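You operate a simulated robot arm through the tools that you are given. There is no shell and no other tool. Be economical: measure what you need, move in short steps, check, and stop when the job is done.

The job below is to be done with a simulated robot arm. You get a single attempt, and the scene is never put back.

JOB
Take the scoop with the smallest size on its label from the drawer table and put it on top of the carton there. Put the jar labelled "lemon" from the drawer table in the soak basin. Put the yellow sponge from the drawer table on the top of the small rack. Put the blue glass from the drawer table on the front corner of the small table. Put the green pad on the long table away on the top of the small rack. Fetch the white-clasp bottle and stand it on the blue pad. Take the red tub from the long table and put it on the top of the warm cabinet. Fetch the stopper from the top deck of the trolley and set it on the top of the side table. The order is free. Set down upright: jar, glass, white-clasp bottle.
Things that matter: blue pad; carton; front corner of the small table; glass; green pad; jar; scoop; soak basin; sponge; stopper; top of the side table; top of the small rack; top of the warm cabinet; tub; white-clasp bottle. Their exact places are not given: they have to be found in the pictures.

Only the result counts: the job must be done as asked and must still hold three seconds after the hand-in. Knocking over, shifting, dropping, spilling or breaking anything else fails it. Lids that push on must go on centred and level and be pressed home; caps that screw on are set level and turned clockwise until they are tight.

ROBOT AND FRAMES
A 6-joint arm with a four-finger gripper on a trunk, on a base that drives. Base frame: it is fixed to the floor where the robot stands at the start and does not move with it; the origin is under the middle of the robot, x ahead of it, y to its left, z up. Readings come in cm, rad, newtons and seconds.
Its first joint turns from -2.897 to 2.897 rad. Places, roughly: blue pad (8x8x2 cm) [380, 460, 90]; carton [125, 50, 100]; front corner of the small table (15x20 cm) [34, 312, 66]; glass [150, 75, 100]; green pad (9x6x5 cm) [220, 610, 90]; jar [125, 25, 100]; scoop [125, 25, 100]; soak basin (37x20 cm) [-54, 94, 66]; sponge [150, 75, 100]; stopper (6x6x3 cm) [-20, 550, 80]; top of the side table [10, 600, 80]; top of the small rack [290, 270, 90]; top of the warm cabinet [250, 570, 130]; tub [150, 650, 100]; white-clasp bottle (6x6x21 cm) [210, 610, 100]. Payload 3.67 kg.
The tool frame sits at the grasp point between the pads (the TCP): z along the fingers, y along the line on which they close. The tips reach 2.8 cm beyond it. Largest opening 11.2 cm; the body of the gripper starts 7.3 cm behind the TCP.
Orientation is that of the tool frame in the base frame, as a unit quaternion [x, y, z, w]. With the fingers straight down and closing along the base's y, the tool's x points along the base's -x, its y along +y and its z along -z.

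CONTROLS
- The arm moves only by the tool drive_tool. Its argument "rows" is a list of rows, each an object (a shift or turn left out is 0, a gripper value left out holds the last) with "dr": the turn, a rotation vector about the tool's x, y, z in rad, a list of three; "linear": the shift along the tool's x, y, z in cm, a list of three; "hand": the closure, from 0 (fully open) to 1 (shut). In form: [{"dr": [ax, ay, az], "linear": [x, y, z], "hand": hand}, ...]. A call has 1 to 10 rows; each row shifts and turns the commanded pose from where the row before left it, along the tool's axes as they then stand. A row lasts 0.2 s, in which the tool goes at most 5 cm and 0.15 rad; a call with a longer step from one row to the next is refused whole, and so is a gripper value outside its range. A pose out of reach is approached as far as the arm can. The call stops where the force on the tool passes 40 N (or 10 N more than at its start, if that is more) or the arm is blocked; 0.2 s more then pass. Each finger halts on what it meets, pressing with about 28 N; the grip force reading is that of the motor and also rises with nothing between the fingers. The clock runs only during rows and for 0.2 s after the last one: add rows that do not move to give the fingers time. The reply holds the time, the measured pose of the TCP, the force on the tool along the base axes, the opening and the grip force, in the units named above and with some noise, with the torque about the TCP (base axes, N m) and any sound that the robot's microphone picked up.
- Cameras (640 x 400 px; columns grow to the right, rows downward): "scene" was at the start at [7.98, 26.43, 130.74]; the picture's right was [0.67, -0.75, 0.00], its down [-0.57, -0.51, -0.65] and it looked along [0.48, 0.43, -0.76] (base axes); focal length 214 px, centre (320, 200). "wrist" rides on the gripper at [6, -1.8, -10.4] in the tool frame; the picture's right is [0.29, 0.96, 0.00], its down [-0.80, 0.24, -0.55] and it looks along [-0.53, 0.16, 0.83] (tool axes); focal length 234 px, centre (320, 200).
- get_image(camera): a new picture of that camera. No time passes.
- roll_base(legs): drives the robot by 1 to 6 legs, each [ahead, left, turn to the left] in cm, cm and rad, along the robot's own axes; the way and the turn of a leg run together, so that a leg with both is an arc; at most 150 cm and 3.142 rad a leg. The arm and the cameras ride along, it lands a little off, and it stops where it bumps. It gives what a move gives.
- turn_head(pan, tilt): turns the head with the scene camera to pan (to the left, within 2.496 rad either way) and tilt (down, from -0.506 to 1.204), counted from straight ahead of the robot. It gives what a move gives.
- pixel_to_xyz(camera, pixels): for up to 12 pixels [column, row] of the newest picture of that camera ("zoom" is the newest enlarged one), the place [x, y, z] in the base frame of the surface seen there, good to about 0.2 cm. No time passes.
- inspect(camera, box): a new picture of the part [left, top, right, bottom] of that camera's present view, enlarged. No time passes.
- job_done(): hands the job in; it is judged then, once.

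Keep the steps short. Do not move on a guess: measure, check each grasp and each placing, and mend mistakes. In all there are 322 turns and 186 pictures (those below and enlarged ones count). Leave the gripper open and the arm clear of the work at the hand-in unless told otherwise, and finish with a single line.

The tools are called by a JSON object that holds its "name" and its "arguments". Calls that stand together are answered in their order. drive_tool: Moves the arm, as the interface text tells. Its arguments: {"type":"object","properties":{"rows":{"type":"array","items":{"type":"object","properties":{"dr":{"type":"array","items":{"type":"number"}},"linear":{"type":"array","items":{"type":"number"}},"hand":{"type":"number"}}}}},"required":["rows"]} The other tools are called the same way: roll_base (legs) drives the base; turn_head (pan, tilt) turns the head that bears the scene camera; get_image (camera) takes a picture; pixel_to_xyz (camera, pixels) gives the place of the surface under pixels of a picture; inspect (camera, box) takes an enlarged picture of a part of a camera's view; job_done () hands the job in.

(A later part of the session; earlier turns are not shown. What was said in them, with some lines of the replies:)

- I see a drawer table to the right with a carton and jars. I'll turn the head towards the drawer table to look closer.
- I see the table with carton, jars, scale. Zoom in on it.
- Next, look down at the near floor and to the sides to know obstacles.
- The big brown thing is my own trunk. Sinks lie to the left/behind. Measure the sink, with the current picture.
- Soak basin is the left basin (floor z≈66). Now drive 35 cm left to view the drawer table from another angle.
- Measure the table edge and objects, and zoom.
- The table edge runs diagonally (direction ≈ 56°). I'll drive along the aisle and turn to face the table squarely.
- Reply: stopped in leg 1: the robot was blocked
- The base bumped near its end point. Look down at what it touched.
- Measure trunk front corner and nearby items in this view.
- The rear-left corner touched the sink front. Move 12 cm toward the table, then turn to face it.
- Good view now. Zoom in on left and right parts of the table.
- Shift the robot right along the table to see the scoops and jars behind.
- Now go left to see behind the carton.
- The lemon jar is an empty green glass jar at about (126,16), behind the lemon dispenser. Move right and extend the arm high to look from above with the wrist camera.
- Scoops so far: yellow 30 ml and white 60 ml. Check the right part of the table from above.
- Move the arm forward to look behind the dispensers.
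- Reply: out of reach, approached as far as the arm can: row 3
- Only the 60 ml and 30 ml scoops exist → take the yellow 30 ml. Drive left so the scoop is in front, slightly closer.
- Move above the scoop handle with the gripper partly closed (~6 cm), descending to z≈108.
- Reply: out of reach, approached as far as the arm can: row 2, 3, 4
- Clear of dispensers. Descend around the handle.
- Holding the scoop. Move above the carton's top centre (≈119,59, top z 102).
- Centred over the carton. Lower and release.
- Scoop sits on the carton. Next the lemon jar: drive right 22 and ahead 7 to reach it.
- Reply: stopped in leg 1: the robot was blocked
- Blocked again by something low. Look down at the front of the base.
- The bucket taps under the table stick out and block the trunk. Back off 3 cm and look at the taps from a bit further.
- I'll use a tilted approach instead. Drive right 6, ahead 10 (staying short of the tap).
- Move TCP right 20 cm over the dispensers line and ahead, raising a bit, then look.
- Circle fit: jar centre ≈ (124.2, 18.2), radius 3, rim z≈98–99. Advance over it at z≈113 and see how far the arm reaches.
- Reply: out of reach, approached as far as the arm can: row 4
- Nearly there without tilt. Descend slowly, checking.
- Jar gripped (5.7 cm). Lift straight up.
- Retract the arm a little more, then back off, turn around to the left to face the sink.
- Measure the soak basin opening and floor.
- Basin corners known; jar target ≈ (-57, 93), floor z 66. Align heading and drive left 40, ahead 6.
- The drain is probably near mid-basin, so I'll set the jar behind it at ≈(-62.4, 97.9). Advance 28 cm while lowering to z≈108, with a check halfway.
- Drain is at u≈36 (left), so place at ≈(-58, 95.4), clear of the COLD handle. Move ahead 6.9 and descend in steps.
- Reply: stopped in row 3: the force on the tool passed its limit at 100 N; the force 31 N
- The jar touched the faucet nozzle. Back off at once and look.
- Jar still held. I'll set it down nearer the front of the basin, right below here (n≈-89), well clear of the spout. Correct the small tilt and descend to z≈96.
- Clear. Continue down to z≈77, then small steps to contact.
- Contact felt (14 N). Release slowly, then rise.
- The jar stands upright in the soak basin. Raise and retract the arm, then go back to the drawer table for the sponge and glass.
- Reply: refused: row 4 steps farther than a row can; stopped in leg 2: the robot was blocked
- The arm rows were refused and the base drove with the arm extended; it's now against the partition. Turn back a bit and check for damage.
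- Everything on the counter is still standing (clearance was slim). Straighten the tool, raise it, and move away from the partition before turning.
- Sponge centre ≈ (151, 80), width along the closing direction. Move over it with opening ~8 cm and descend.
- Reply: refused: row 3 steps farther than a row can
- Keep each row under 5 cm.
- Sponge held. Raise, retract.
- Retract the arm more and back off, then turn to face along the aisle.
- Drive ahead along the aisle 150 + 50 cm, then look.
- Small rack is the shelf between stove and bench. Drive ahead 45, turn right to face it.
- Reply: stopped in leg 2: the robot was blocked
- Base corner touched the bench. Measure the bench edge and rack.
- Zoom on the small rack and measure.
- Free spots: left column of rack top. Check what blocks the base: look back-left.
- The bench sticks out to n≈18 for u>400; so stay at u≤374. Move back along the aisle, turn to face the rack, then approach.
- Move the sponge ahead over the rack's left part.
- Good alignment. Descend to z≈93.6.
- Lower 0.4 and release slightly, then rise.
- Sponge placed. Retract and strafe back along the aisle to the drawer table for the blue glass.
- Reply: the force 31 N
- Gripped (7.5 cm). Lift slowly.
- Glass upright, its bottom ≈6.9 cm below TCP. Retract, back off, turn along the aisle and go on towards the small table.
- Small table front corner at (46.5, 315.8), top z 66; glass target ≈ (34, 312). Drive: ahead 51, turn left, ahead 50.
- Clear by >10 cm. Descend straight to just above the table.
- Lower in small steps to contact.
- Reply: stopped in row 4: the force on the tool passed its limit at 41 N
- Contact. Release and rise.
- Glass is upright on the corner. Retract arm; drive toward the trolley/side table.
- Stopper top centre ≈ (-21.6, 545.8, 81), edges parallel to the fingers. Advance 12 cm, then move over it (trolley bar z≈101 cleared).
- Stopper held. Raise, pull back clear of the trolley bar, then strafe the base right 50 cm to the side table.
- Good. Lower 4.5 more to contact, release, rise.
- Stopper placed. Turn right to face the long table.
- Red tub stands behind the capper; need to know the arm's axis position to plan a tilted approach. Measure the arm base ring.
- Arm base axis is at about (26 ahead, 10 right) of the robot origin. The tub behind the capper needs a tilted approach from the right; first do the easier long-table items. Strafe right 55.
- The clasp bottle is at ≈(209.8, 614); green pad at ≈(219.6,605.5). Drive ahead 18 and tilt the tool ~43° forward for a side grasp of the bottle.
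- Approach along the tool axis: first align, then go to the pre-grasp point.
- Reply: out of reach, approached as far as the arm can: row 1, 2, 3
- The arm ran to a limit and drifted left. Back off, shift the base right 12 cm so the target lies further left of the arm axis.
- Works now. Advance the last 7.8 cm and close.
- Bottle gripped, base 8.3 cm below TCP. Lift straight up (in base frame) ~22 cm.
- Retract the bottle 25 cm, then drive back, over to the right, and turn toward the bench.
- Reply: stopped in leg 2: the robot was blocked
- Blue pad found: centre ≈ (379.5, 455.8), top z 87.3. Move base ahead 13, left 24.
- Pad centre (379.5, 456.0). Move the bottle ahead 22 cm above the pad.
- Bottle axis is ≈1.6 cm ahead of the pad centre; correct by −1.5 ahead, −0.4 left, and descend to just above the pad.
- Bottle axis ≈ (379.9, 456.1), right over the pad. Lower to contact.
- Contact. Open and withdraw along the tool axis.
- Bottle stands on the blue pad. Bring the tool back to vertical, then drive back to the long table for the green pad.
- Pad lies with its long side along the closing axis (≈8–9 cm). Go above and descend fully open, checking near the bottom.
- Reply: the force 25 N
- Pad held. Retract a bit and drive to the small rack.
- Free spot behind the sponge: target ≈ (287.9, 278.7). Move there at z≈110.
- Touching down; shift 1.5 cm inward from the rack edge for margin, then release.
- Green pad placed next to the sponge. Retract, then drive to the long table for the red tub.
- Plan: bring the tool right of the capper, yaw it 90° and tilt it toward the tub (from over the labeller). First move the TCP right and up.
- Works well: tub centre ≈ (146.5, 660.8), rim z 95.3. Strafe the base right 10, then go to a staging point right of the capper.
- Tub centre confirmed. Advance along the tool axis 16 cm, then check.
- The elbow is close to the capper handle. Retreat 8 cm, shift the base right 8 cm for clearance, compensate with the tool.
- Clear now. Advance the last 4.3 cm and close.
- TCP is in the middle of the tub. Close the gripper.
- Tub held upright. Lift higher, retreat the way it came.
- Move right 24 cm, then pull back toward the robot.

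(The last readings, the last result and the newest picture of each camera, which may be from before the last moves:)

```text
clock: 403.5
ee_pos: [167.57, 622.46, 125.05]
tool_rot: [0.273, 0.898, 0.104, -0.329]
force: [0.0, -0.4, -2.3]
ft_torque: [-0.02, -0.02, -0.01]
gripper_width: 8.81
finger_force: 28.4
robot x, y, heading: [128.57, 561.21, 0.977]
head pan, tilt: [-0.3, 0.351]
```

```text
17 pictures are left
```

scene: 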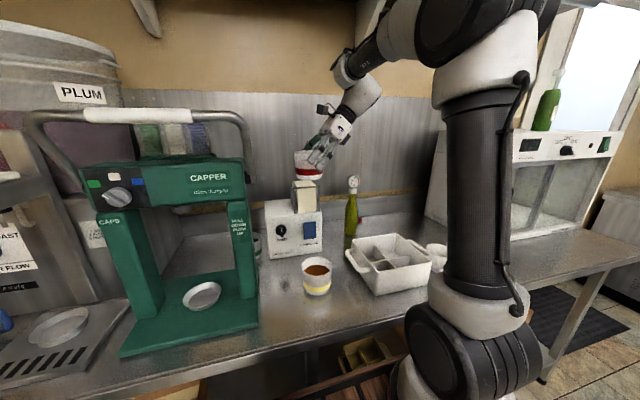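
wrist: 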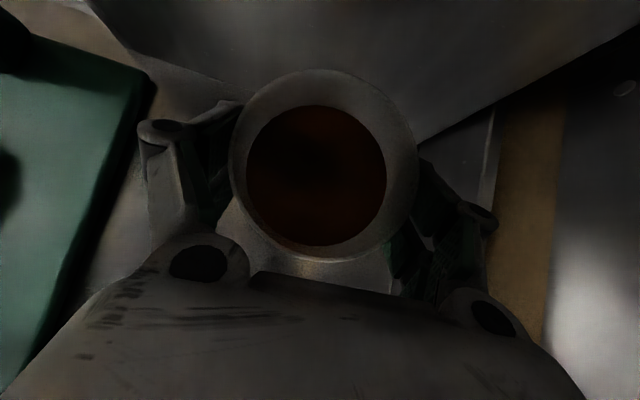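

Back off, strafe right to the warm cabinet, raise the tool.

{"name": "roll_base", "arguments": {"legs": [[-24, 0, -0.01], [0, -94, 0]]}}

{"name": "drive_tool", "arguments": {"rows": [{"linear": [2.9, 0, -3.4]}, {"linear": [2.9, 0, -3.4]}, {"linear": [2.9, 0, -3.4]}, {"linear": [2.9, 0, -3.4]}, {"linear": [2.9, 0, -3.4]}]}}

{"name": "turn_head", "arguments": {"pan": 0.0, "tilt": 0.2}}

{"name": "get_image", "arguments": {"camera": "scene"}}

```text
clock: 409.8
ee_pos: [232.62, 548.78, 125.13]
tool_rot: [0.28, 0.896, 0.107, -0.327]
force: [-0.3, 0.9, -2.1]
ft_torque: [0.01, -0.03, -0.02]
gripper_width: 8.8
finger_force: 28.8
robot x, y, heading: [192.89, 488.63, 0.958]
head pan, tilt: [-0.3, 0.351]
```

```text
clock: 411.0
ee_pos: [232.39, 548.61, 147.33]
tool_rot: [0.281, 0.896, 0.108, -0.327]
force: [0.7, -0.5, -2.4]
ft_torque: [0.0, -0.01, 0.05]
gripper_width: 8.79
finger_force: 28.1
robot x, y, heading: [192.49, 488.08, 0.967]
head pan, tilt: [-0.3, 0.351]
```

```text
clock: 411.8
ee_pos: [232.42, 548.42, 147.43]
tool_rot: [0.281, 0.896, 0.108, -0.328]
force: [0.1, 0.3, -1.8]
ft_torque: [-0.02, -0.02, -0.02]
gripper_width: 8.82
finger_force: 27.9
robot x, y, heading: [192.88, 487.93, 0.967]
head pan, tilt: [0.0, 0.201]
```

```text
16 pictures are left
```

scene: 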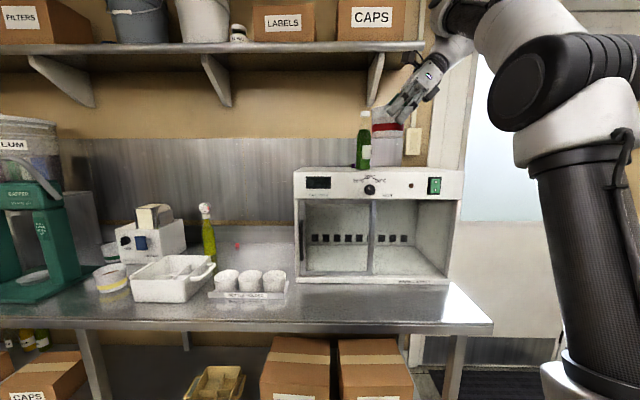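

{"name": "pixel_to_xyz", "arguments": {"camera": "scene", "pixels": [[300, 48], [400, 50], [364, 150], [364, 115], [300, 170], [458, 175], [375, 75], [388, 145], [388, 125], [372, 95], [440, 170]]}}

```text
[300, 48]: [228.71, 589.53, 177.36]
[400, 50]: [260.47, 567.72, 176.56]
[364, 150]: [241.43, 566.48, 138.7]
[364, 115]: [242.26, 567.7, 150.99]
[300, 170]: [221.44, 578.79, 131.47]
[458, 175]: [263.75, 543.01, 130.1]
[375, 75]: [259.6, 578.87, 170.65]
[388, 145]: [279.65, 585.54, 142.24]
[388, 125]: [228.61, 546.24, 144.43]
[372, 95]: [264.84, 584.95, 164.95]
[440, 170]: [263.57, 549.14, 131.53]
```

A bottle stands on the cabinet at n≈-124, so I'll use the right part of the cabinet top (n≈-104). Strafe right 16, then ahead 24.

{"name": "roll_base", "arguments": {"legs": [[0, -16, 0], [23, 0, 0.004]]}}

{"name": "get_image", "arguments": {"camera": "wrist"}}

{"name": "get_image", "arguments": {"camera": "scene"}}

```text
clock: 414.5
ee_pos: [258.4, 558.35, 147.39]
tool_rot: [0.28, 0.896, 0.108, -0.327]
force: [0.1, -0.6, -1.6]
ft_torque: [-0.03, -0.03, 0.05]
gripper_width: 8.78
finger_force: 28.4
robot x, y, heading: [218.42, 497.91, 0.964]
head pan, tilt: [0.0, 0.201]
```

```text
15 pictures are left
```

wrist: 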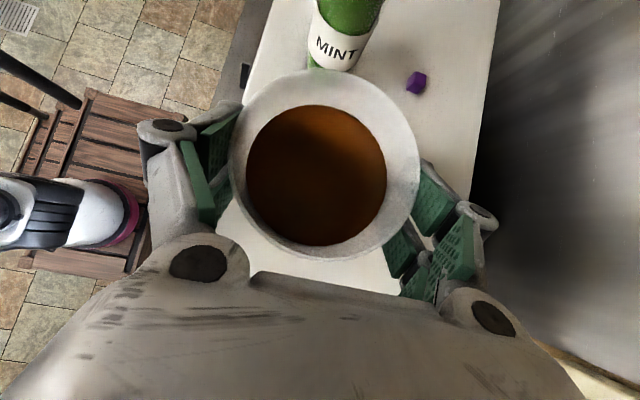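

```text
14 pictures are left
```

scene: 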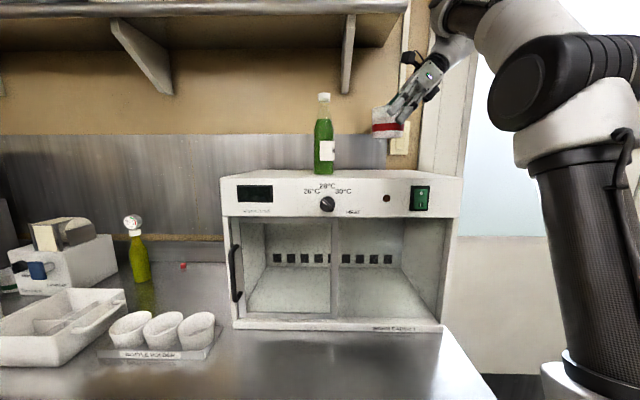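

{"name": "pixel_to_xyz", "arguments": {"camera": "wrist", "pixels": [[430, 120], [300, 255], [245, 235], [345, 45], [415, 85], [255, 60], [220, 225], [485, 120], [300, 262]]}}

{"name": "pixel_to_xyz", "arguments": {"camera": "scene", "pixels": [[387, 136], [387, 128], [340, 173], [430, 178], [455, 180], [230, 180]]}}

```text
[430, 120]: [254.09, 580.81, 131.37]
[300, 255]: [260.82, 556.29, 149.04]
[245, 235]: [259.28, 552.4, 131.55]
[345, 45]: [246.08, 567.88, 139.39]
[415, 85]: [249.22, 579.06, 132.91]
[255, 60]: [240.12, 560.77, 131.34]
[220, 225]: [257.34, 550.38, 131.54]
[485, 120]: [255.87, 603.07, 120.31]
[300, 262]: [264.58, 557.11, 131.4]
```

```text
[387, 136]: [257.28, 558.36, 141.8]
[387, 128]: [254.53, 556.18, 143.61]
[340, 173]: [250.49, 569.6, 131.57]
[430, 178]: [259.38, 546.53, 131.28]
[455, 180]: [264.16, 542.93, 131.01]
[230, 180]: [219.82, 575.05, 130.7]
```

Cabinet top z 131.45; tub needs to go down ~9.9 cm. Move 2 cm ahead and lower.

{"name": "drive_tool", "arguments": {"rows": [{"linear": [0, 2, 0]}, {"linear": [-2.9, 0, 3.43]}, {"linear": [-2.9, 0, 3.43]}, {}]}}

{"name": "drive_tool", "arguments": {"rows": [{"linear": [-0.26, 0, 0.3]}, {"linear": [-0.19, 0, 0.23]}, {}]}}

```text
clock: 415.5
ee_pos: [259.41, 560.04, 137.87]
tool_rot: [0.279, 0.896, 0.109, -0.327]
force: [1.2, -0.1, -2.8]
ft_torque: [-0.01, -0.05, 0.0]
gripper_width: 8.79
finger_force: 28.0
out of reach, approached as far as the arm can: row 1
robot x, y, heading: [218.91, 497.97, 0.969]
head pan, tilt: [0.0, 0.201]
```

```text
clock: 416.3
ee_pos: [259.29, 560.18, 137.36]
tool_rot: [0.279, 0.896, 0.11, -0.328]
force: [3.8, 4.7, 13.0]
ft_torque: [-0.01, -0.01, 0.05]
gripper_width: 8.81
finger_force: 27.7
robot x, y, heading: [218.9, 497.69, 0.965]
head pan, tilt: [0.0, 0.201]
```

Contact felt. Open and retreat along the tool axis.

{"name": "drive_tool", "arguments": {"rows": [{"hand": 0.1}, {"hand": 0}, {}]}}

{"name": "drive_tool", "arguments": {"rows": [{"linear": [0, 0, -2]}, {"linear": [0, 0, -3]}, {"linear": [0, 0, -4]}, {"linear": [0, -4, 0]}, {"linear": [0, -4.5, 0]}, {"linear": [0, -4.5, 0]}, {"linear": [0, -4.5, 0]}]}}

{"name": "get_image", "arguments": {"camera": "scene"}}

```text
clock: 417.1
ee_pos: [259.29, 560.06, 137.26]
tool_rot: [0.279, 0.896, 0.108, -0.328]
force: [-0.6, 0.6, 0.1]
ft_torque: [-0.01, 0.0, 0.0]
gripper_width: 11.19
finger_force: 0.1
robot x, y, heading: [218.71, 497.78, 0.966]
head pan, tilt: [0.0, 0.201]
```

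```text
clock: 418.7
ee_pos: [254.12, 542.56, 143.72]
tool_rot: [0.28, 0.896, 0.108, -0.328]
force: [0.9, 0.6, -0.2]
ft_torque: [0.0, 0.09, 0.05]
gripper_width: 11.21
finger_force: 0.0
robot x, y, heading: [218.63, 498.1, 0.966]
head pan, tilt: [0.0, 0.201]
```

```text
13 pictures are left
```

scene: 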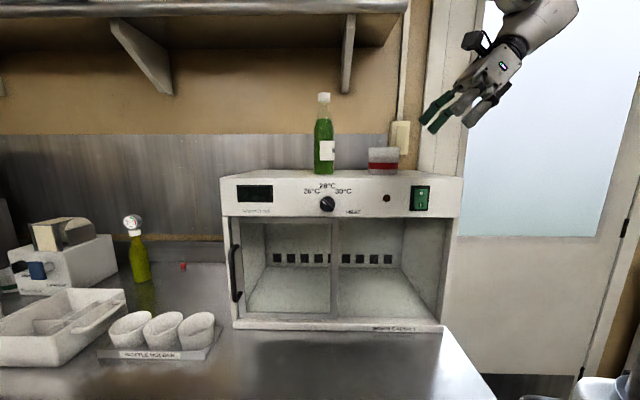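

The tub stands on the warm cabinet. Back the base off so the arm is clear, with one last look.

{"name": "roll_base", "arguments": {"legs": [[-25, 0, 0]]}}

{"name": "inspect", "arguments": {"camera": "scene", "box": [160, 60, 480, 260]}}

```text
clock: 420.5
ee_pos: [239.97, 522.06, 143.74]
tool_rot: [0.28, 0.896, 0.109, -0.327]
force: [0.9, -0.8, 0.2]
ft_torque: [0.01, -0.04, 0.02]
gripper_width: 11.19
finger_force: 0.0
robot x, y, heading: [205.2, 478.02, 0.962]
head pan, tilt: [0.0, 0.201]
```

```text
2.00 times, centred on (320, 160) of scene
```

zoom: 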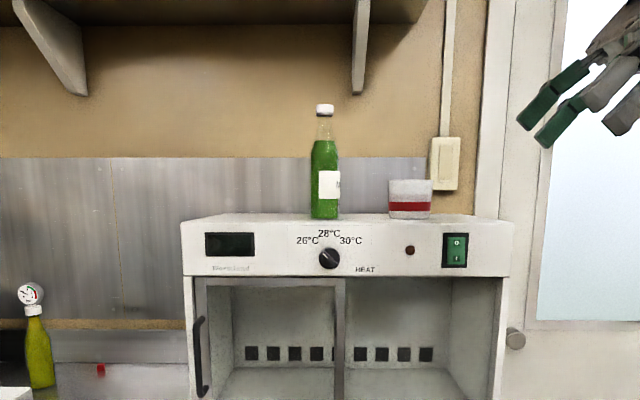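

All eight items are placed, the gripper is open and the arm is clear. Handing in.

{"name": "job_done", "arguments": {}}

```text
The job is handed in.
```

All eight items were set down where the job asked and the job is handed in, though I don't have a verdict; on the way the jar hit the faucet nozzle (about 100 N), the base bumped furniture several times, and the arm was pressed against the partition wall, with no damage seen in the pictures.
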